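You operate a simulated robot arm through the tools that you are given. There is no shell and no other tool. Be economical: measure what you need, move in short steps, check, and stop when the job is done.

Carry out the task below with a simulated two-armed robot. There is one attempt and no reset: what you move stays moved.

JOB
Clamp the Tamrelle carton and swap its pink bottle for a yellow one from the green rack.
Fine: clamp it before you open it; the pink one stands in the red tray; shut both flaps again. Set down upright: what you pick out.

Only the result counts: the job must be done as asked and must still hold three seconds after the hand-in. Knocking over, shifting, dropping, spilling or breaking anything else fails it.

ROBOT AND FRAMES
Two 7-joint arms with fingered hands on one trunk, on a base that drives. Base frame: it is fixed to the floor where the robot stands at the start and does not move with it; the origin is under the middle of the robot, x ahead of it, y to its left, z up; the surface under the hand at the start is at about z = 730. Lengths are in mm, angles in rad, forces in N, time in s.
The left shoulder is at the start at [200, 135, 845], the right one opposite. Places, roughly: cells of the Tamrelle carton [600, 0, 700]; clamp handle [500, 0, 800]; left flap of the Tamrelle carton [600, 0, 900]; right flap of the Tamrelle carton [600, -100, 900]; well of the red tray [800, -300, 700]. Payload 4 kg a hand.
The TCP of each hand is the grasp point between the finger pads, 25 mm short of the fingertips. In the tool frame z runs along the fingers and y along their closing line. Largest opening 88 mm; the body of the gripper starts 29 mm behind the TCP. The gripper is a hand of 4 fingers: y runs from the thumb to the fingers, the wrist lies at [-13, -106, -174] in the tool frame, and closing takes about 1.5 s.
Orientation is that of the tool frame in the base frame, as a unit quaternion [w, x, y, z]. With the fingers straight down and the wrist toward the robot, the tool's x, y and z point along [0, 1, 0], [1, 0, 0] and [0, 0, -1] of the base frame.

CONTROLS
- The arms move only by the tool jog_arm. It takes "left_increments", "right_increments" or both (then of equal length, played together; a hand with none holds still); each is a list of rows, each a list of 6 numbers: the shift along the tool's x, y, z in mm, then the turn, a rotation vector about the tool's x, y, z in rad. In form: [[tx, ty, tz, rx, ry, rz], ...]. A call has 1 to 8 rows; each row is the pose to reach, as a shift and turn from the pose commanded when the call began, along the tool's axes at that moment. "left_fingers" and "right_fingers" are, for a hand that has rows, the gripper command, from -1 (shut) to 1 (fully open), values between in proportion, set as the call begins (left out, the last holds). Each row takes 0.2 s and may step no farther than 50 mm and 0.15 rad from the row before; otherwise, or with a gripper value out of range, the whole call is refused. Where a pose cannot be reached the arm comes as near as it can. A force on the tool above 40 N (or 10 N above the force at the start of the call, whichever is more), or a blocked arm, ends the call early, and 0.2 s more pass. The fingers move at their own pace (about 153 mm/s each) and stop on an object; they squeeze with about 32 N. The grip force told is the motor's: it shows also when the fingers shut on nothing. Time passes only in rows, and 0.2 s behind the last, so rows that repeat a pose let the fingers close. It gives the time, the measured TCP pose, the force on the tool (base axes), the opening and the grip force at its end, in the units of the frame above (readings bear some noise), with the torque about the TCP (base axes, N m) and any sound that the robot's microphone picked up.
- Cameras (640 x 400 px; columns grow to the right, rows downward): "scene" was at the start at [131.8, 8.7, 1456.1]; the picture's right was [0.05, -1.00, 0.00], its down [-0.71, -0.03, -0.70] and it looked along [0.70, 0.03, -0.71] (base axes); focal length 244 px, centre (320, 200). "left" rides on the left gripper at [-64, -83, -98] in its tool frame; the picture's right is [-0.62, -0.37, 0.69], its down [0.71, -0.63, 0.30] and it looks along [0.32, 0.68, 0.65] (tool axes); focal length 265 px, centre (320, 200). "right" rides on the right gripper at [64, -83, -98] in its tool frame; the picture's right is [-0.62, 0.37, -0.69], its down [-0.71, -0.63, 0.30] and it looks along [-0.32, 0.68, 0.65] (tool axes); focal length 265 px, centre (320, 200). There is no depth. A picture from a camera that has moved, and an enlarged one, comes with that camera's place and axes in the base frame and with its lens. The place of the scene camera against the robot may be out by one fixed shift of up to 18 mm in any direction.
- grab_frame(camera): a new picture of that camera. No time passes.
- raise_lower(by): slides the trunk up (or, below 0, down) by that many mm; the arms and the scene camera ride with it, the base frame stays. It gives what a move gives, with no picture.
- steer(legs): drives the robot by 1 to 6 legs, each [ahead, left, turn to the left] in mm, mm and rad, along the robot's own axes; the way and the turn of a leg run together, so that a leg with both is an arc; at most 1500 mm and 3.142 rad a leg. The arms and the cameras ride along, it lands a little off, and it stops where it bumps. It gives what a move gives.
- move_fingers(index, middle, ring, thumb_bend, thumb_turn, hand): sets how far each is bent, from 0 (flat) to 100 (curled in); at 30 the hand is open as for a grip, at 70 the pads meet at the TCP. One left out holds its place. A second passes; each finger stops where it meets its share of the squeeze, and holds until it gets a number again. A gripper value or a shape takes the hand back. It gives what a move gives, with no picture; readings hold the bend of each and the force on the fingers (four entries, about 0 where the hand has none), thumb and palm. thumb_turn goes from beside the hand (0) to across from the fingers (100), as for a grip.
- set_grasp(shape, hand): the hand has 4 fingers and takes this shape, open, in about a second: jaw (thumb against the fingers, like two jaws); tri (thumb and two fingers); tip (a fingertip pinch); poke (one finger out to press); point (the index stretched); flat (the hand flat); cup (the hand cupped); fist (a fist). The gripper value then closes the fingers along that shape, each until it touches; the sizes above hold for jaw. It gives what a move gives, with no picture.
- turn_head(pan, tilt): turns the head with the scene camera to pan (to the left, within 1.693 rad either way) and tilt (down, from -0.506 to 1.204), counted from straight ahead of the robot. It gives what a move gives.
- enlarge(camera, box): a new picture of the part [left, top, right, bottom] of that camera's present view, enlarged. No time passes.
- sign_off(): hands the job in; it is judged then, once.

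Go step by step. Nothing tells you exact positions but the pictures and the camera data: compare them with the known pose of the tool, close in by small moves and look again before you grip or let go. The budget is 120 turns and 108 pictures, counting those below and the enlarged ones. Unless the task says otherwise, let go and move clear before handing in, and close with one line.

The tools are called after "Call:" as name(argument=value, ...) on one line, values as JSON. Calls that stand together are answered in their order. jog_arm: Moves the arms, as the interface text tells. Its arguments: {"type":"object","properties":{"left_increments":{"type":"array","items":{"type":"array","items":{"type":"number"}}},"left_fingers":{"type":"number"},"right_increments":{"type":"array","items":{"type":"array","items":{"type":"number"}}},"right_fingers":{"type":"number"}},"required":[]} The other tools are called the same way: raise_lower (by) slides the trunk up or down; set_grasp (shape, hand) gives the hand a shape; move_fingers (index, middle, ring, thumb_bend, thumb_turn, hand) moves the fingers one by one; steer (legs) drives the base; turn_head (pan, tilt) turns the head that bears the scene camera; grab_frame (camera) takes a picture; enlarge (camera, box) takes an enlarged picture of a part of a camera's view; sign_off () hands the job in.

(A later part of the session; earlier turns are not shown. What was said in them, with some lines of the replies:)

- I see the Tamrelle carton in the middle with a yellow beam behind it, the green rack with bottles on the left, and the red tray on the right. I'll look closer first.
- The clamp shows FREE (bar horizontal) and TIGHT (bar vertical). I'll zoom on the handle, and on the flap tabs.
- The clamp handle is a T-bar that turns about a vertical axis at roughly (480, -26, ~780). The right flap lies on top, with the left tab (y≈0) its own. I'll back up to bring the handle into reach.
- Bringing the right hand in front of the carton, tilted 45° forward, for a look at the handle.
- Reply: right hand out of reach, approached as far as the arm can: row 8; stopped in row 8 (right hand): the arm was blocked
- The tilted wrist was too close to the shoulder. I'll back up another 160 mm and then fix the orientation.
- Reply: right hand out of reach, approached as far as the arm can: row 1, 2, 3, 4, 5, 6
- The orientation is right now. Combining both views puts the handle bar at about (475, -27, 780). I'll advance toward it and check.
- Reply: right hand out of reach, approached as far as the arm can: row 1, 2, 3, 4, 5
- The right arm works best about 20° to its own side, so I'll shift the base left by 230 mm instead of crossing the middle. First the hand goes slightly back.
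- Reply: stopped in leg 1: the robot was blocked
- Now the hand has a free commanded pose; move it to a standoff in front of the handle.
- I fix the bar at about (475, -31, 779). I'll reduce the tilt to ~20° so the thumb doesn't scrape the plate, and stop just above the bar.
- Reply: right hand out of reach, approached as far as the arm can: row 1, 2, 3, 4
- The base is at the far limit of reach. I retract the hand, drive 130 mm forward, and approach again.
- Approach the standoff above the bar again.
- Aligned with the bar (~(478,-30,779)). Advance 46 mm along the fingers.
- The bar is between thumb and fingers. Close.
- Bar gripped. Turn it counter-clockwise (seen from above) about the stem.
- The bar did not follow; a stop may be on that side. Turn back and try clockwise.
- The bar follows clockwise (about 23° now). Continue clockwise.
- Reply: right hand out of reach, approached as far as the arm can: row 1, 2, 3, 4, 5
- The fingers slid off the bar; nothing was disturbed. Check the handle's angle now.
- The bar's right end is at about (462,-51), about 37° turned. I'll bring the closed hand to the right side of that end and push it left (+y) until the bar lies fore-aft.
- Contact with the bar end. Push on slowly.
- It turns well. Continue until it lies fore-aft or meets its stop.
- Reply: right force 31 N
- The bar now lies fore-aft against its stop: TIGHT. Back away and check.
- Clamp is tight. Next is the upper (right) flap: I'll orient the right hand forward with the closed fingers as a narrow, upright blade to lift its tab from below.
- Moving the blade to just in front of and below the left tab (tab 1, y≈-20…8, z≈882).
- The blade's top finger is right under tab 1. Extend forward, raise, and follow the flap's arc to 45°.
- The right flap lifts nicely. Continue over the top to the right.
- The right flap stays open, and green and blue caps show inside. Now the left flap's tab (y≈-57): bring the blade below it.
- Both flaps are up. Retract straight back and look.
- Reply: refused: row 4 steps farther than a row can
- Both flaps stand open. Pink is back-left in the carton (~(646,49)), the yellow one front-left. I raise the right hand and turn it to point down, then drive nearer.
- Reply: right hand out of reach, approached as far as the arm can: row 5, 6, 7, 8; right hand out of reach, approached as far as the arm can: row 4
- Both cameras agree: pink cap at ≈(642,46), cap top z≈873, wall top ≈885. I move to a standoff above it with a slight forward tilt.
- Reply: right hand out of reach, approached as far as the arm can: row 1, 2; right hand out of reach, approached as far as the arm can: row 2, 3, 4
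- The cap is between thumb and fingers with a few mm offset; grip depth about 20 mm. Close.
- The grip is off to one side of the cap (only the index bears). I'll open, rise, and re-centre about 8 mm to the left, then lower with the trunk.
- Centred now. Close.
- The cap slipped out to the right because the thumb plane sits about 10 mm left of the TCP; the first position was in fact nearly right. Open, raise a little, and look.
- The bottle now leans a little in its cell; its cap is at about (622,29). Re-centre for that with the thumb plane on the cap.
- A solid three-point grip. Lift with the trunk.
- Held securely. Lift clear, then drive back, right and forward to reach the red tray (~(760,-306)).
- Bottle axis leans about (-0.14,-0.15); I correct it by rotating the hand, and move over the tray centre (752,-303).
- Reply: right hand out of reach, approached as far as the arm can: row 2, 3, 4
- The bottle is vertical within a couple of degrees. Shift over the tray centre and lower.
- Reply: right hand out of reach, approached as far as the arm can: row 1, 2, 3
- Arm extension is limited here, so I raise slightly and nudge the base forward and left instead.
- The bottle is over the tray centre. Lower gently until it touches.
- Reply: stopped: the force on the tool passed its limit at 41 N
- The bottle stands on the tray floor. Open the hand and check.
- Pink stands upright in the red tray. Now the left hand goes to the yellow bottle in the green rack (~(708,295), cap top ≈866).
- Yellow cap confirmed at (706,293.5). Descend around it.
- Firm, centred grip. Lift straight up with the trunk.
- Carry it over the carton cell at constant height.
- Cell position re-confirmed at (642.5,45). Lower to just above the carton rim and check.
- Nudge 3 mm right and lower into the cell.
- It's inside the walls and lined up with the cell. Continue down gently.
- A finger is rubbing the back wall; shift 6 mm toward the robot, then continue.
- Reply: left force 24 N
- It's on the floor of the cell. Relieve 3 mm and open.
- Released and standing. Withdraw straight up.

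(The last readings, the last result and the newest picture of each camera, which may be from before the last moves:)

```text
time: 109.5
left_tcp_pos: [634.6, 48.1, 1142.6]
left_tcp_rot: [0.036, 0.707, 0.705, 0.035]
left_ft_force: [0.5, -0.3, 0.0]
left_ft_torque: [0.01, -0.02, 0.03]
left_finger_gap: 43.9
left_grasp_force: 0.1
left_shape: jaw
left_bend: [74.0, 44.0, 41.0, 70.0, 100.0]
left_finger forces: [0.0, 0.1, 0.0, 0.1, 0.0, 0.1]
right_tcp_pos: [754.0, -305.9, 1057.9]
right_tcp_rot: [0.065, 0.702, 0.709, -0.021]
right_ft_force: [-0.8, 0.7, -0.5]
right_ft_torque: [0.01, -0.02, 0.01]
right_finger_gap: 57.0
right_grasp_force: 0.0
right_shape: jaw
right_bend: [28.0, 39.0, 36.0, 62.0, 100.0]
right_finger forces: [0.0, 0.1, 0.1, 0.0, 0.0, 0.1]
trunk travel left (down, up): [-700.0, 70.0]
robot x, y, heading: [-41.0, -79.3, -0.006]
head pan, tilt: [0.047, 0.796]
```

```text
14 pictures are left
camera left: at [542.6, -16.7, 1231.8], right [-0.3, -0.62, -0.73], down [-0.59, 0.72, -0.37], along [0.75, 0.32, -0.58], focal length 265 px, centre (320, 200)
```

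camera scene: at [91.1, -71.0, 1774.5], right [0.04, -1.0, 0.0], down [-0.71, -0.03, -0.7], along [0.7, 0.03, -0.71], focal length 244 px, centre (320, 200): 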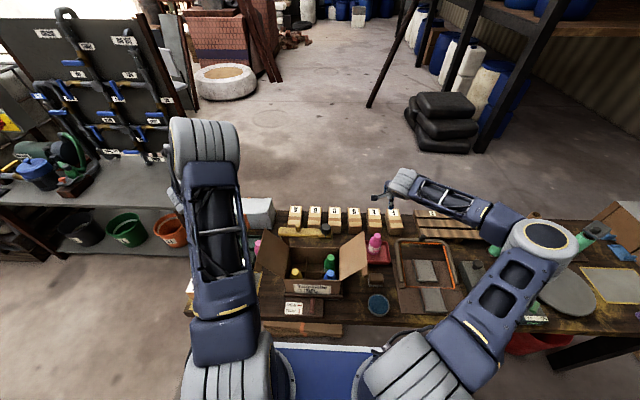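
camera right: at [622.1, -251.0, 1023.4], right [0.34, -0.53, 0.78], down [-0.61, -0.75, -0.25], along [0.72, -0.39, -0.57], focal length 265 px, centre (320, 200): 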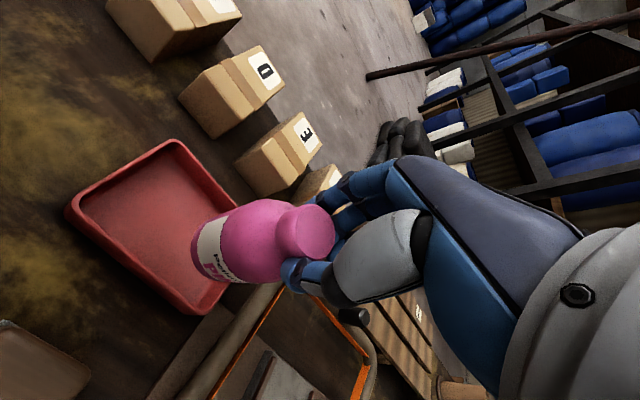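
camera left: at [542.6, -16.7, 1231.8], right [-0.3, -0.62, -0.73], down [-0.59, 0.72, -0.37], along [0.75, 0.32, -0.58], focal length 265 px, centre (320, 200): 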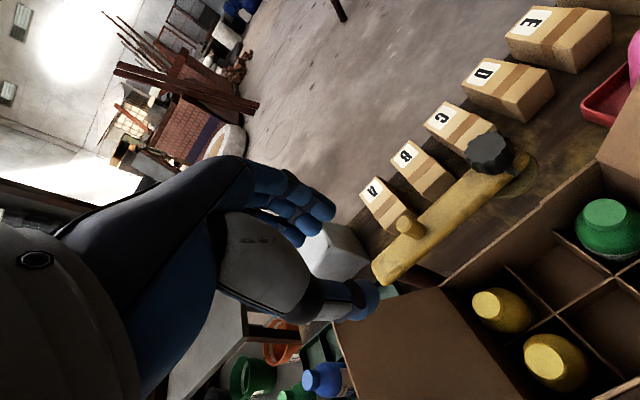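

Yellow now stands in the carton cell. To shut the flaps, I retract both hands and turn each into a forward-pointing blade.

Call:
jog_arm(left_increments=[[19, -24, -2, -0.081, 0.081, 0.09], [38, -48, -5, -0.162, 0.162, 0.179], [57, -73, -7, -0.242, 0.243, 0.269], [76, -97, -10, -0.323, 0.324, 0.358], [95, -121, -12, -0.404, 0.406, 0.448], [114, -145, -15, -0.485, 0.487, 0.538], [133, -170, -17, -0.566, 0.568, 0.627], [152, -194, -19, -0.646, 0.649, 0.717]], right_increments=[[-3, -35, -2, -0.0865, -0.077, -0.0814], [-6, -71, -4, -0.173, -0.154, -0.163], [-8, -106, -6, -0.26, -0.231, -0.244], [-11, -142, -8, -0.346, -0.308, -0.326], [-14, -178, -9, -0.433, -0.385, -0.407], [-17, -213, -11, -0.519, -0.462, -0.488], [-19, -249, -13, -0.606, -0.539, -0.57], [-22, -284, -15, -0.692, -0.616, -0.651]], left_fingers=-1, right_fingers=-1)

```text
time: 111.3
left_tcp_pos: [585.3, 193.7, 1190.9]
left_tcp_rot: [0.012, 0.809, 0.355, 0.469]
left_ft_force: [0.7, 0.5, 0.3]
left_ft_torque: [0.03, -0.01, 0.01]
left_finger_gap: 0.1
left_grasp_force: 32.2
left_shape: jaw
left_bend: [70.0, 70.0, 70.0, 40.0, 100.0]
left_finger forces: [0.0, 0.0, 0.0, 0.0, 0.1, 0.0]
left hand out of reach, approached as far as the arm can: row 3, 4, 5, 6, 7, 8
right_tcp_pos: [482.1, -413.8, 1135.6]
right_tcp_rot: [0.47, 0.338, 0.815, -0.014]
right_ft_force: [-0.3, 0.1, -1.0]
right_ft_torque: [-0.01, -0.01, -0.02]
right_finger_gap: 0.0
right_grasp_force: 31.8
right_shape: jaw
right_bend: [70.0, 70.0, 70.0, 40.0, 100.0]
right_finger forces: [0.0, 0.0, 0.0, 0.0, 0.0, 0.0]
right hand out of reach, approached as far as the arm can: row 5, 6, 7, 8
trunk travel left (down, up): [-700.0, 70.0]
robot x, y, heading: [-40.1, -79.0, -0.004]
head pan, tilt: [0.047, 0.796]
```

Hands are too close to the body for that pose; back up, lower the trunk, and finish the turns.

Call:
steer(legs=[[-230, -20, 0]])

Call:
raise_lower(by=-150)

Call:
jog_arm(left_increments=[[0, 0, 0, -0.072, 0.071, 0.077], [0, 0, 0, -0.143, 0.142, 0.153], [0, 0, 0, -0.215, 0.213, 0.23], [0, 0, 0, -0.286, 0.284, 0.307], [0, 0, 0, -0.358, 0.355, 0.384], [0, 0, 0, -0.429, 0.426, 0.46], [0, 0, 0, -0.501, 0.497, 0.537], [0, 0, 0, -0.501, 0.497, 0.537]], right_increments=[[0, 0, 0, -0.073, -0.072, -0.067], [0, 0, 0, -0.147, -0.144, -0.135], [0, 0, 0, -0.22, -0.216, -0.202], [0, 0, 0, -0.293, -0.287, -0.27], [0, 0, 0, -0.366, -0.359, -0.337], [0, 0, 0, -0.44, -0.431, -0.405], [0, 0, 0, -0.513, -0.503, -0.472], [0, 0, 0, -0.513, -0.503, -0.472]])

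Call:
grab_frame(camera="scene")

```text
time: 113.0
left_tcp_pos: [353.6, 174.9, 1192.0]
left_tcp_rot: [0.014, 0.808, 0.357, 0.469]
left_ft_force: [-0.3, -0.4, 0.2]
left_ft_torque: [0.02, 0.01, -0.01]
left_finger_gap: 0.4
left_grasp_force: 31.6
left_shape: jaw
left_bend: [70.0, 70.0, 70.0, 41.0, 100.0]
left_finger forces: [0.0, 0.1, 0.0, 0.0, 0.0, 0.0]
right_tcp_pos: [250.5, -434.1, 1135.8]
right_tcp_rot: [0.469, 0.339, 0.816, -0.013]
right_ft_force: [0.1, 0.1, -0.1]
right_ft_torque: [0.0, 0.02, -0.02]
right_finger_gap: 0.0
right_grasp_force: 31.6
right_shape: jaw
right_bend: [70.0, 70.0, 70.0, 41.0, 100.0]
right_finger forces: [0.0, 0.0, 0.0, 0.1, 0.0, 0.1]
trunk travel left (down, up): [-700.0, 70.0]
robot x, y, heading: [-271.4, -99.0, -0.001]
head pan, tilt: [0.047, 0.796]
```

```text
time: 114.8
left_tcp_pos: [353.4, 174.5, 1040.3]
left_tcp_rot: [0.013, 0.808, 0.357, 0.468]
left_ft_force: [0.1, 0.6, 0.6]
left_ft_torque: [-0.02, 0.03, -0.01]
left_finger_gap: 0.0
left_grasp_force: 32.3
left_shape: jaw
left_bend: [70.0, 70.0, 70.0, 73.0, 100.0]
left_finger forces: [0.1, 0.0, 0.0, 0.1, 0.0, 0.0]
right_tcp_pos: [252.0, -432.8, 985.3]
right_tcp_rot: [0.468, 0.338, 0.816, -0.013]
right_ft_force: [0.0, 0.0, 0.2]
right_ft_torque: [-0.03, -0.02, 0.02]
right_finger_gap: 0.1
right_grasp_force: 32.2
right_shape: jaw
right_bend: [70.0, 70.0, 70.0, 73.0, 100.0]
right_finger forces: [0.0, 0.0, 0.0, 0.0, 0.1, 0.0]
trunk travel left (down, up): [-550.0, 220.0]
robot x, y, heading: [-272.7, -91.8, -0.001]
head pan, tilt: [0.047, 0.796]
```

```text
time: 116.6
left_tcp_pos: [504.2, 68.6, 1178.6]
left_tcp_rot: [-0.01, 0.74, 0.017, 0.672]
left_ft_force: [1.0, -0.4, -0.9]
left_ft_torque: [-0.01, -0.01, 0.0]
left_finger_gap: 0.0
left_grasp_force: 32.3
left_shape: jaw
left_bend: [70.0, 70.0, 70.0, 73.0, 100.0]
left_finger forces: [0.0, 0.0, 0.1, 0.0, 0.0, 0.0]
left hand out of reach, approached as far as the arm can: row 1, 2, 3, 4, 5, 6, 7, 8
right_tcp_pos: [251.3, -433.6, 985.2]
right_tcp_rot: [0.706, 0.0, 0.708, 0.001]
right_ft_force: [0.0, 0.6, -0.8]
right_ft_torque: [-0.02, 0.05, 0.02]
right_finger_gap: 0.0
right_grasp_force: 32.5
right_shape: jaw
right_bend: [70.0, 70.0, 70.0, 73.0, 100.0]
right_finger forces: [0.0, 0.0, 0.0, 0.0, 0.1, 0.0]
right hand out of reach, approached as far as the arm can: row 1, 2, 3, 4
trunk travel left (down, up): [-550.0, 220.0]
robot x, y, heading: [-270.7, -98.6, -0.002]
head pan, tilt: [0.047, 0.796]
```

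```text
13 pictures are left
camera scene: at [-139.1, -89.8, 1556.5], right [0.05, -1.0, 0.0], down [-0.71, -0.03, -0.7], along [0.7, 0.03, -0.71], focal length 244 px, centre (320, 200)
```

scene: 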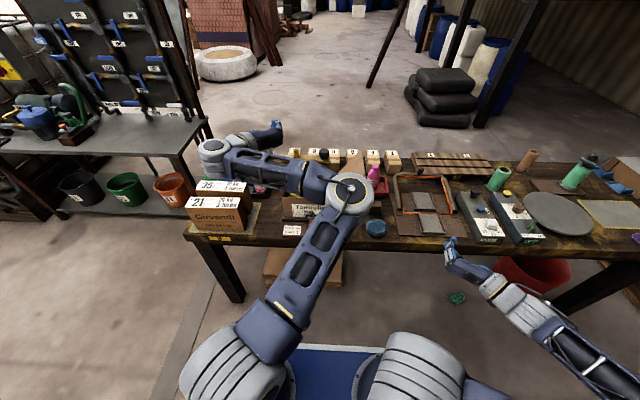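

The left arm's elbow folded inward, so I'll use only the right hand for closing (as for opening). First swing the left hand out to the left, away from the carton.

Call:
jog_arm(left_increments=[[5, -44, -12, 0, 0, 0], [10, -88, -25, 0, 0, 0], [15, -132, -38, 0, 0, 0], [20, -175, -50, 0, 0, 0], [25, -219, -62, 0, 0, 0], [30, -263, -75, 0, 0, 0], [35, -306, -88, 0, 0, 0], [40, -350, -100, 0, 0, 0]])

Call:
grab_frame(camera="scene")

```text
time: 118.4
left_tcp_pos: [442.8, 459.2, 1259.2]
left_tcp_rot: [-0.009, 0.74, 0.017, 0.672]
left_ft_force: [0.7, -0.8, -0.3]
left_ft_torque: [0.02, -0.03, 0.02]
left_finger_gap: 0.0
left_grasp_force: 32.5
left_shape: jaw
left_bend: [70.0, 70.0, 70.0, 73.0, 100.0]
left_finger forces: [0.1, 0.0, 0.0, 0.0, 0.0, 0.0]
left hand out of reach, approached as far as the arm can: row 1, 2, 3, 4, 5, 6, 7, 8
right_tcp_pos: [249.5, -436.1, 986.3]
right_tcp_rot: [0.706, 0.001, 0.708, 0.002]
right_ft_force: [0.3, -0.4, -1.1]
right_ft_torque: [0.05, -0.02, 0.03]
right_finger_gap: 0.0
right_grasp_force: 32.1
right_shape: jaw
right_bend: [70.0, 70.0, 70.0, 73.0, 100.0]
right_finger forces: [0.0, 0.0, 0.1, 0.0, 0.0, 0.0]
trunk travel left (down, up): [-550.0, 220.0]
robot x, y, heading: [-272.7, -99.2, -0.004]
head pan, tilt: [0.047, 0.796]
```

```text
12 pictures are left
camera scene: at [-138.7, -90.9, 1556.5], right [0.04, -1.0, 0.0], down [-0.71, -0.03, -0.7], along [0.7, 0.03, -0.71], focal length 244 px, centre (320, 200)
```

scene: 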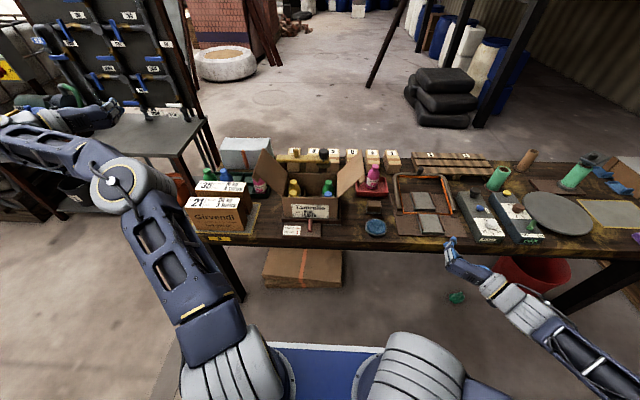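

The left arm is clear and the carton unchanged. Drive left for the left flap.

Call:
steer(legs=[[-40, 0, 0], [0, 385, 0]])

Call:
jog_arm(right_increments=[[0, 30, 32, 0, 0, 0], [0, 60, 64, 0, 0, 0], [0, 90, 96, 0, 0, 0], [0, 120, 128, 0, 0, 0], [0, 150, 160, 0, 0, 0], [10, 180, 192, 0, 0, 0], [20, 210, 220, 0, 0, 0], [30, 240, 240, 0, 0, 0]])

```text
time: 121.3
left_tcp_pos: [405.8, 848.8, 1258.4]
left_tcp_rot: [-0.009, 0.74, 0.017, 0.673]
left_ft_force: [0.6, 0.0, -0.1]
left_ft_torque: [0.02, -0.02, 0.0]
left_finger_gap: 0.2
left_grasp_force: 31.4
left_shape: jaw
left_bend: [70.0, 70.0, 70.0, 73.0, 100.0]
left_finger forces: [0.0, 0.1, 0.1, 0.1, 0.0, 0.1]
right_tcp_pos: [209.0, -45.5, 986.2]
right_tcp_rot: [0.706, 0.003, 0.709, 0.0]
right_ft_force: [-0.1, 0.4, 0.8]
right_ft_torque: [-0.03, 0.0, 0.05]
right_finger_gap: 0.0
right_grasp_force: 32.0
right_shape: jaw
right_bend: [70.0, 70.0, 70.0, 73.0, 100.0]
right_finger forces: [0.1, 0.0, 0.1, 0.0, 0.1, 0.1]
trunk travel left (down, up): [-550.0, 220.0]
robot x, y, heading: [-309.0, 288.5, -0.002]
head pan, tilt: [0.047, 0.796]
```

```text
time: 123.1
left_tcp_pos: [405.3, 848.2, 1258.0]
left_tcp_rot: [-0.008, 0.739, 0.017, 0.673]
left_ft_force: [-0.6, 0.0, -0.5]
left_ft_torque: [-0.04, 0.0, -0.01]
left_finger_gap: 0.0
left_grasp_force: 32.0
left_shape: jaw
left_bend: [70.0, 70.0, 70.0, 73.0, 100.0]
left_finger forces: [0.0, 0.1, 0.0, 0.0, 0.1, 0.0]
right_tcp_pos: [452.2, 191.9, 957.1]
right_tcp_rot: [0.707, 0.002, 0.707, 0.001]
right_ft_force: [0.2, -0.6, -0.7]
right_ft_torque: [0.04, -0.01, 0.0]
right_finger_gap: 0.0
right_grasp_force: 32.3
right_shape: jaw
right_bend: [70.0, 70.0, 70.0, 73.0, 100.0]
right_finger forces: [0.0, 0.0, 0.1, 0.0, 0.0, 0.0]
trunk travel left (down, up): [-550.0, 220.0]
robot x, y, heading: [-309.5, 291.2, -0.005]
head pan, tilt: [0.047, 0.796]
```

Call:
jog_arm(right_increments=[[14, 6, 0, 0, 0, 0], [27, 6, 20, 0, 0, 0], [27, 6, 50, 0, 0, 0], [27, 6, 76, 0, 0, 0], [27, 6, 76, 0, 0, 0]])

Call:
enlarge(camera="scene", box=[320, 120, 480, 230])

```text
time: 124.3
left_tcp_pos: [405.6, 849.5, 1258.9]
left_tcp_rot: [-0.009, 0.74, 0.017, 0.672]
left_ft_force: [-0.4, -0.1, 0.1]
left_ft_torque: [0.04, -0.02, 0.0]
left_finger_gap: 0.0
left_grasp_force: 31.9
left_shape: jaw
left_bend: [70.0, 70.0, 70.0, 73.0, 100.0]
left_finger forces: [0.0, 0.0, 0.0, 0.0, 0.1, 0.1]
right_tcp_pos: [495.4, 170.9, 949.8]
right_tcp_rot: [0.706, 0.003, 0.708, 0.0]
right_ft_force: [-0.6, 0.2, 0.1]
right_ft_torque: [-0.02, -0.01, 0.0]
right_finger_gap: 0.0
right_grasp_force: 31.7
right_shape: jaw
right_bend: [70.0, 70.0, 70.0, 73.0, 100.0]
right_finger forces: [0.0, 0.1, 0.0, 0.1, 0.0, 0.1]
right hand out of reach, approached as far as the arm can: row 2, 3, 4, 5
trunk travel left (down, up): [-550.0, 220.0]
robot x, y, heading: [-311.1, 294.8, -0.006]
head pan, tilt: [0.047, 0.796]
```

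```text
3.64 times, centred on (400, 175) of scene
camera zoom: at [-178.2, 300.3, 1556.5], right [0.04, -1.0, 0.0], down [-0.71, -0.03, -0.7], along [0.7, 0.03, -0.71], focal length 889 px, centre (29, 291)
```

zoom: 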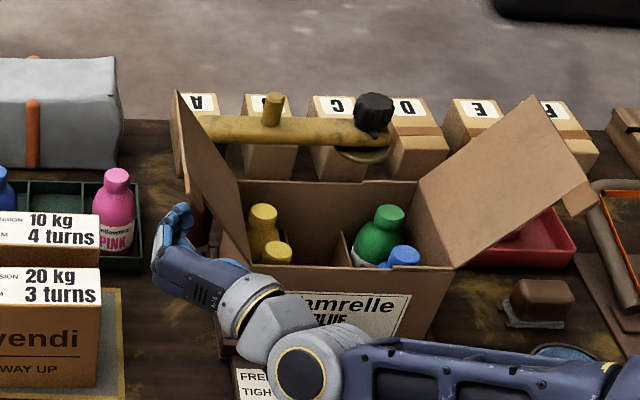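

Slightly out of reach; retract a little, shift the base left/forward, and try again.

Call:
jog_arm(right_increments=[[0, 0, -35, 0, 0, 0], [0, -30, -40, 0, 0, 0], [0, -30, -40, 0, 0, 0]])

Call:
steer(legs=[[40, 60, 0]])

Call:
jog_arm(right_increments=[[20, -3, 0, 0, 0, 0], [20, -3, 20, 0, 0, 0], [20, -3, 32, 0, 0, 0], [20, -3, 32, 0, 0, 0]])

```text
time: 125.1
left_tcp_pos: [405.8, 849.0, 1258.7]
left_tcp_rot: [-0.008, 0.741, 0.017, 0.672]
left_ft_force: [-0.2, 0.3, 0.5]
left_ft_torque: [0.0, 0.01, 0.0]
left_finger_gap: 0.0
left_grasp_force: 31.5
left_shape: jaw
left_bend: [70.0, 70.0, 70.0, 73.0, 100.0]
left_finger forces: [0.0, 0.1, 0.0, 0.0, 0.0, 0.1]
right_tcp_pos: [457.0, 140.1, 949.5]
right_tcp_rot: [0.707, 0.003, 0.708, 0.0]
right_ft_force: [0.5, 0.2, -0.4]
right_ft_torque: [-0.01, 0.02, -0.02]
right_finger_gap: 0.0
right_grasp_force: 32.5
right_shape: jaw
right_bend: [70.0, 70.0, 70.0, 73.0, 100.0]
right_finger forces: [0.0, 0.0, 0.0, 0.0, 0.1, 0.0]
trunk travel left (down, up): [-550.0, 220.0]
robot x, y, heading: [-312.2, 293.5, -0.001]
head pan, tilt: [0.047, 0.796]
```

```text
time: 126.1
left_tcp_pos: [444.1, 911.8, 1257.7]
left_tcp_rot: [-0.01, 0.74, 0.019, 0.673]
left_ft_force: [-0.5, 0.2, 0.4]
left_ft_torque: [0.0, 0.01, -0.01]
left_finger_gap: 0.0
left_grasp_force: 32.2
left_shape: jaw
left_bend: [70.0, 70.0, 70.0, 73.0, 100.0]
left_finger forces: [0.0, 0.0, 0.1, 0.0, 0.0, 0.0]
right_tcp_pos: [496.7, 202.7, 948.7]
right_tcp_rot: [0.706, 0.002, 0.708, 0.001]
right_ft_force: [-0.9, -0.2, -1.3]
right_ft_torque: [0.0, -0.02, 0.0]
right_finger_gap: 0.0
right_grasp_force: 31.9
right_shape: jaw
right_bend: [70.0, 70.0, 70.0, 73.0, 100.0]
right_finger forces: [0.1, 0.1, 0.0, 0.0, 0.1, 0.0]
trunk travel left (down, up): [-550.0, 220.0]
robot x, y, heading: [-272.6, 354.4, -0.006]
head pan, tilt: [0.047, 0.796]
```

```text
time: 127.1
left_tcp_pos: [445.4, 912.9, 1258.4]
left_tcp_rot: [-0.01, 0.74, 0.018, 0.672]
left_ft_force: [0.0, -0.2, -0.3]
left_ft_torque: [-0.04, 0.0, -0.01]
left_finger_gap: 0.1
left_grasp_force: 31.8
left_shape: jaw
left_bend: [70.0, 70.0, 70.0, 73.0, 100.0]
left_finger forces: [0.1, 0.0, 0.0, 0.1, 0.1, 0.0]
right_tcp_pos: [529.0, 201.0, 929.5]
right_tcp_rot: [0.706, 0.001, 0.708, 0.001]
right_ft_force: [-0.8, -0.2, -0.1]
right_ft_torque: [-0.02, 0.0, 0.02]
right_finger_gap: 0.0
right_grasp_force: 31.6
right_shape: jaw
right_bend: [70.0, 70.0, 70.0, 73.0, 100.0]
right_finger forces: [0.0, 0.0, 0.0, 0.0, 0.0, 0.0]
trunk travel left (down, up): [-550.0, 220.0]
robot x, y, heading: [-268.1, 353.6, -0.005]
head pan, tilt: [0.047, 0.796]
```

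Call:
jog_arm(right_increments=[[-12, -20, 0, 0, 0, 0], [-37, -42, 0, 0, 0, 0], [-48, -57, 0, 0, 0, 0], [-56, -72, 0, 0, 0, 0], [-62, -90, 0, 0, 0, 0], [-65, -108, 0, 0, 0, 0], [-67, -129, 0, 0, 0, 0], [-66, -145, 0, 0, 0, 0]])

Call:
enlarge(camera="scene", box=[340, 120, 500, 230])

```text
time: 128.9
left_tcp_pos: [445.3, 913.2, 1258.5]
left_tcp_rot: [-0.011, 0.74, 0.019, 0.672]
left_ft_force: [-0.3, 0.0, -0.7]
left_ft_torque: [0.01, 0.0, -0.01]
left_finger_gap: 0.2
left_grasp_force: 32.0
left_shape: jaw
left_bend: [70.0, 70.0, 70.0, 73.0, 100.0]
left_finger forces: [0.0, 0.0, 0.0, 0.0, 0.0, 0.0]
right_tcp_pos: [529.7, 55.5, 996.5]
right_tcp_rot: [0.706, 0.001, 0.708, 0.002]
right_ft_force: [0.9, -0.4, 0.1]
right_ft_torque: [-0.02, 0.02, -0.01]
right_finger_gap: 0.0
right_grasp_force: 31.9
right_shape: jaw
right_bend: [70.0, 70.0, 70.0, 73.0, 100.0]
right_finger forces: [0.0, 0.1, 0.1, 0.0, 0.0, 0.1]
trunk travel left (down, up): [-550.0, 220.0]
robot x, y, heading: [-265.4, 355.5, -0.004]
head pan, tilt: [0.047, 0.796]
```

```text
3.64 times, centred on (420, 175) of scene
camera zoom: at [-137.4, 362.4, 1556.5], right [0.04, -1.0, 0.0], down [-0.71, -0.03, -0.7], along [0.7, 0.03, -0.71], focal length 889 px, centre (-44, 291)
```

zoom: 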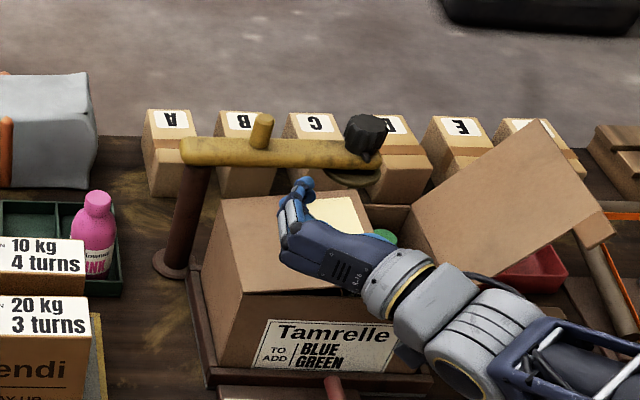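

The left flap went over. Follow it down and press it flat.

Call:
jog_arm(right_increments=[[5, -12, 0, 0, 0, 0], [12, -31, 0, 0, 0, 0], [27, -53, 0, 0, 0, 0], [50, -72, 0, 0, 0, 0], [68, -82, 0, 0, 0, 0], [79, -85, 0, 0, 0, 0], [83, -85, 0, 0, 0, 0]])

Call:
enlarge(camera="scene", box=[340, 120, 500, 230])

```text
time: 130.5
left_tcp_pos: [445.7, 912.8, 1257.4]
left_tcp_rot: [-0.01, 0.74, 0.018, 0.672]
left_ft_force: [0.5, 0.5, -0.1]
left_ft_torque: [-0.04, 0.04, 0.04]
left_finger_gap: 0.0
left_grasp_force: 32.3
left_shape: jaw
left_bend: [70.0, 70.0, 70.0, 73.0, 100.0]
left_finger forces: [0.1, 0.0, 0.0, 0.1, 0.0, 0.0]
right_tcp_pos: [529.4, -30.1, 911.5]
right_tcp_rot: [0.706, 0.001, 0.708, 0.001]
right_ft_force: [0.1, 0.4, -0.4]
right_ft_torque: [-0.01, 0.0, -0.01]
right_finger_gap: 0.0
right_grasp_force: 32.2
right_shape: jaw
right_bend: [70.0, 70.0, 70.0, 73.0, 100.0]
right_finger forces: [0.1, 0.0, 0.0, 0.0, 0.1, 0.1]
trunk travel left (down, up): [-550.0, 220.0]
robot x, y, heading: [-270.0, 349.0, -0.004]
head pan, tilt: [0.047, 0.796]
```

```text
3.64 times, centred on (420, 175) of scene
camera zoom: at [-137.5, 362.3, 1556.5], right [0.04, -1.0, 0.0], down [-0.71, -0.03, -0.7], along [0.7, 0.03, -0.71], focal length 889 px, centre (-44, 291)
```

zoom: 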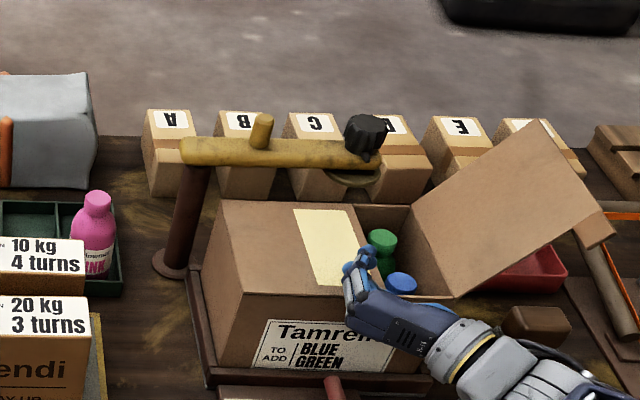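

The left flap lies shut. Retract, shift the base right, and go round to the outer side of the right flap.

Call:
jog_arm(right_increments=[[-5, 0, -10, 0, 0, 0], [-5, 0, -45, 0, 0, 0], [-5, 0, -75, 0, 0, 0], [-5, 0, -75, 0, 0, 0]])

Call:
steer(legs=[[0, -220, 0]])

Call:
jog_arm(right_increments=[[-10, -16, 0, 0, 0, 0], [-10, -16, 30, 0, 0, 0], [-10, -16, 60, 0, 0, 0], [-10, -16, 75, 0, 0, 0], [-10, -16, 75, 0, 0, 0]])

Call:
enlarge(camera="scene", box=[320, 120, 480, 230])

```text
time: 131.5
left_tcp_pos: [446.1, 912.6, 1256.8]
left_tcp_rot: [-0.01, 0.74, 0.018, 0.672]
left_ft_force: [-0.2, -0.9, 0.7]
left_ft_torque: [0.02, -0.01, 0.01]
left_finger_gap: 0.0
left_grasp_force: 31.7
left_shape: jaw
left_bend: [70.0, 70.0, 70.0, 73.0, 100.0]
left_finger forces: [0.1, 0.0, 0.1, 0.0, 0.1, 0.0]
right_tcp_pos: [454.0, -31.4, 918.0]
right_tcp_rot: [0.706, 0.002, 0.708, 0.0]
right_ft_force: [-0.1, -1.0, 0.6]
right_ft_torque: [0.03, 0.01, 0.01]
right_finger_gap: 0.0
right_grasp_force: 32.5
right_shape: jaw
right_bend: [70.0, 70.0, 70.0, 73.0, 100.0]
right_finger forces: [0.1, 0.1, 0.0, 0.1, 0.1, 0.1]
trunk travel left (down, up): [-550.0, 220.0]
robot x, y, heading: [-267.8, 356.6, -0.003]
head pan, tilt: [0.047, 0.796]
```

```text
time: 133.2
left_tcp_pos: [446.2, 689.5, 1257.6]
left_tcp_rot: [-0.008, 0.74, 0.016, 0.672]
left_ft_force: [0.4, 0.0, -0.2]
left_ft_torque: [-0.04, 0.01, -0.02]
left_finger_gap: 0.0
left_grasp_force: 32.1
left_shape: jaw
left_bend: [70.0, 70.0, 70.0, 73.0, 100.0]
left_finger forces: [0.0, 0.0, 0.0, 0.0, 0.0, 0.0]
right_tcp_pos: [451.3, -254.2, 919.0]
right_tcp_rot: [0.706, 0.003, 0.708, -0.001]
right_ft_force: [-0.4, -0.6, 0.4]
right_ft_torque: [0.0, 0.04, -0.01]
right_finger_gap: 0.0
right_grasp_force: 32.2
right_shape: jaw
right_bend: [70.0, 70.0, 70.0, 73.0, 100.0]
right_finger forces: [0.0, 0.0, 0.0, 0.1, 0.0, 0.0]
trunk travel left (down, up): [-550.0, 220.0]
robot x, y, heading: [-270.2, 133.3, -0.006]
head pan, tilt: [0.047, 0.796]
```

```text
time: 134.4
left_tcp_pos: [446.7, 687.9, 1257.5]
left_tcp_rot: [-0.008, 0.74, 0.016, 0.673]
left_ft_force: [-0.1, 0.8, 0.4]
left_ft_torque: [0.01, 0.01, 0.03]
left_finger_gap: 0.0
left_grasp_force: 32.1
left_shape: jaw
left_bend: [70.0, 70.0, 70.0, 73.0, 100.0]
left_finger forces: [0.1, 0.1, 0.1, 0.0, 0.0, 0.0]
right_tcp_pos: [525.5, -272.5, 928.5]
right_tcp_rot: [0.706, 0.003, 0.708, -0.001]
right_ft_force: [-0.2, -0.4, 0.2]
right_ft_torque: [0.04, -0.01, 0.03]
right_finger_gap: 0.1
right_grasp_force: 32.5
right_shape: jaw
right_bend: [70.0, 70.0, 70.0, 73.0, 100.0]
right_finger forces: [0.1, 0.0, 0.0, 0.0, 0.1, 0.1]
trunk travel left (down, up): [-550.0, 220.0]
robot x, y, heading: [-267.2, 133.1, -0.004]
head pan, tilt: [0.047, 0.796]
```

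```text
3.64 times, centred on (400, 175) of scene
camera zoom: at [-138.6, 141.1, 1556.5], right [0.04, -1.0, 0.0], down [-0.71, -0.03, -0.7], along [0.7, 0.03, -0.71], focal length 889 px, centre (29, 291)
```

zoom: 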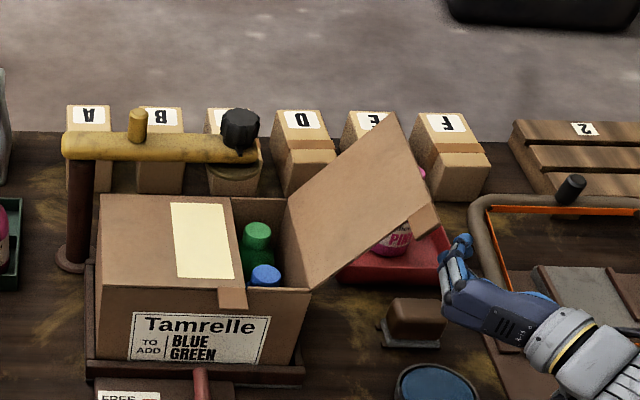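

Call:
jog_arm(right_increments=[[-12, 32, 0, 0, 0, 0], [-38, 54, 0, 0, 0, 0], [-50, 69, 0, 0, 0, 0], [-58, 84, 0, 0, 0, 0], [-64, 102, 0, 0, 0, 0], [-67, 120, 0, 0, 0, 0], [-68, 141, 0, 0, 0, 0], [-67, 158, 0, 0, 0, 0]])

Call:
enlarge(camera="scene", box=[320, 120, 480, 230])

```text
time: 136.2
left_tcp_pos: [446.6, 689.3, 1256.7]
left_tcp_rot: [-0.008, 0.74, 0.016, 0.672]
left_ft_force: [-0.5, -0.5, 0.7]
left_ft_torque: [-0.01, -0.01, 0.03]
left_finger_gap: 0.0
left_grasp_force: 32.1
left_shape: jaw
left_bend: [70.0, 70.0, 70.0, 73.0, 100.0]
left_finger forces: [0.0, 0.1, 0.1, 0.1, 0.0, 0.0]
right_tcp_pos: [527.1, -115.3, 994.8]
right_tcp_rot: [0.706, 0.003, 0.709, 0.001]
right_ft_force: [0.0, 0.1, 0.2]
right_ft_torque: [0.03, -0.01, 0.02]
right_finger_gap: 0.2
right_grasp_force: 31.9
right_shape: jaw
right_bend: [70.0, 70.0, 70.0, 73.0, 100.0]
right_finger forces: [0.1, 0.0, 0.0, 0.1, 0.1, 0.1]
trunk travel left (down, up): [-550.0, 220.0]
robot x, y, heading: [-271.0, 132.9, -0.008]
head pan, tilt: [0.047, 0.796]
```

```text
3.64 times, centred on (400, 175) of scene
camera zoom: at [-138.6, 141.0, 1556.5], right [0.04, -1.0, 0.0], down [-0.71, -0.03, -0.7], along [0.7, 0.03, -0.71], focal length 889 px, centre (29, 291)
```

zoom: 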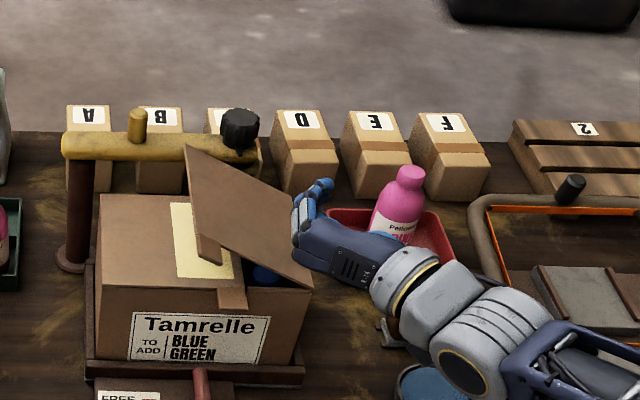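

Call:
jog_arm(right_increments=[[3, 12, 0, 0, 0, 0], [10, 31, 0, 0, 0, 0], [26, 53, 0, 0, 0, 0], [49, 72, 0, 0, 0, 0], [67, 82, 0, 0, 0, 0], [78, 85, 0, 0, 0, 0], [84, 85, 0, 0, 0, 0], [84, 85, 0, 0, 0, 0]])

Call:
enlarge(camera="scene", box=[320, 120, 480, 230])

```text
time: 138.0
left_tcp_pos: [446.9, 689.5, 1258.8]
left_tcp_rot: [-0.007, 0.74, 0.016, 0.673]
left_ft_force: [0.5, 0.0, -0.4]
left_ft_torque: [0.02, -0.04, 0.01]
left_finger_gap: 0.1
left_grasp_force: 32.2
left_shape: jaw
left_bend: [70.0, 70.0, 70.0, 73.0, 100.0]
left_finger forces: [0.0, 0.0, 0.0, 0.1, 0.0, 0.0]
right_tcp_pos: [526.9, -27.7, 911.8]
right_tcp_rot: [0.705, 0.004, 0.709, 0.0]
right_ft_force: [-0.1, -0.2, 0.4]
right_ft_torque: [0.0, 0.01, -0.04]
right_finger_gap: 0.0
right_grasp_force: 31.6
right_shape: jaw
right_bend: [70.0, 70.0, 70.0, 73.0, 100.0]
right_finger forces: [0.1, 0.1, 0.0, 0.0, 0.0, 0.0]
trunk travel left (down, up): [-550.0, 220.0]
robot x, y, heading: [-266.1, 132.7, -0.005]
head pan, tilt: [0.047, 0.796]
```

```text
3.64 times, centred on (400, 175) of scene
camera zoom: at [-138.6, 141.1, 1556.5], right [0.04, -1.0, 0.0], down [-0.71, -0.03, -0.7], along [0.7, 0.03, -0.71], focal length 889 px, centre (29, 291)
```

zoom: 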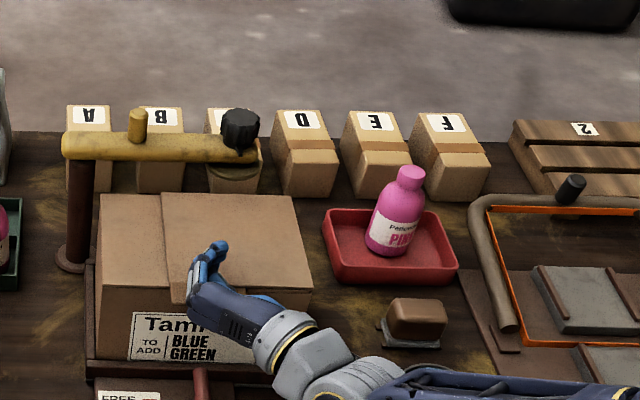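

Both flaps appear shut. Retract and check.

Call:
jog_arm(right_increments=[[-10, 0, -10, 0, 0, 0], [-10, 0, -50, 0, 0, 0], [-10, 0, -95, 0, 0, 0], [-10, -45, -110, 0, 0, 0], [-10, -90, -115, 0, 0, 0], [-10, -135, -115, 0, 0, 0], [-10, -180, -115, 0, 0, 0], [-10, -225, -115, 0, 0, 0]])

Call:
enlarge(camera="scene", box=[320, 150, 420, 230])

Call:
grab_frame(camera="scene")

```text
time: 139.8
left_tcp_pos: [446.3, 688.3, 1258.1]
left_tcp_rot: [-0.007, 0.74, 0.016, 0.673]
left_ft_force: [-0.5, 0.0, -0.2]
left_ft_torque: [0.0, 0.02, 0.02]
left_finger_gap: 0.1
left_grasp_force: 31.6
left_shape: jaw
left_bend: [70.0, 70.0, 70.0, 73.0, 100.0]
left_finger forces: [0.0, 0.1, 0.0, 0.0, 0.1, 0.2]
right_tcp_pos: [411.2, -253.9, 921.9]
right_tcp_rot: [0.706, 0.003, 0.708, 0.0]
right_ft_force: [-0.2, -0.6, -0.7]
right_ft_torque: [0.01, 0.0, -0.01]
right_finger_gap: 0.0
right_grasp_force: 32.2
right_shape: jaw
right_bend: [70.0, 70.0, 70.0, 73.0, 100.0]
right_finger forces: [0.0, 0.1, 0.1, 0.0, 0.1, 0.1]
trunk travel left (down, up): [-550.0, 220.0]
robot x, y, heading: [-269.6, 134.3, -0.007]
head pan, tilt: [0.047, 0.796]
```

```text
5.00 times, centred on (370, 190) of scene
camera zoom: at [-138.6, 141.2, 1556.5], right [0.04, -1.0, 0.0], down [-0.71, -0.03, -0.7], along [0.7, 0.03, -0.71], focal length 1222 px, centre (70, 250)
```

zoom: 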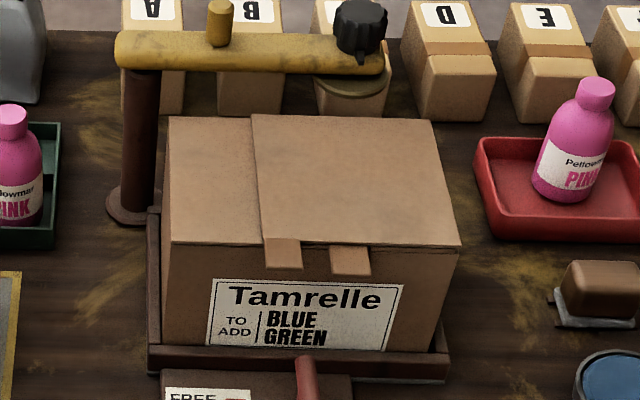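

```text
4 pictures are left
camera scene: at [-138.6, 141.2, 1556.5], right [0.04, -1.0, 0.0], down [-0.71, -0.03, -0.7], along [0.7, 0.03, -0.71], focal length 244 px, centre (320, 200)
```

scene: 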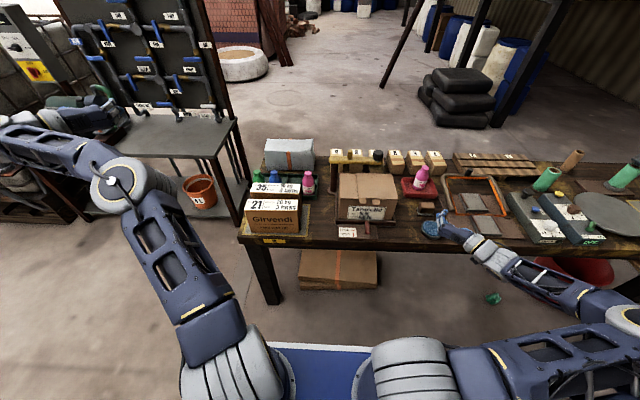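

Call:
sign_off()

```text
The job is handed in.
```

The Tamrelle carton was clamped (handle at TIGHT) before I opened it. The pink bottle now stands upright in the red tray, a yellow bottle from the green rack stands in its cell, and both flaps are shut again.
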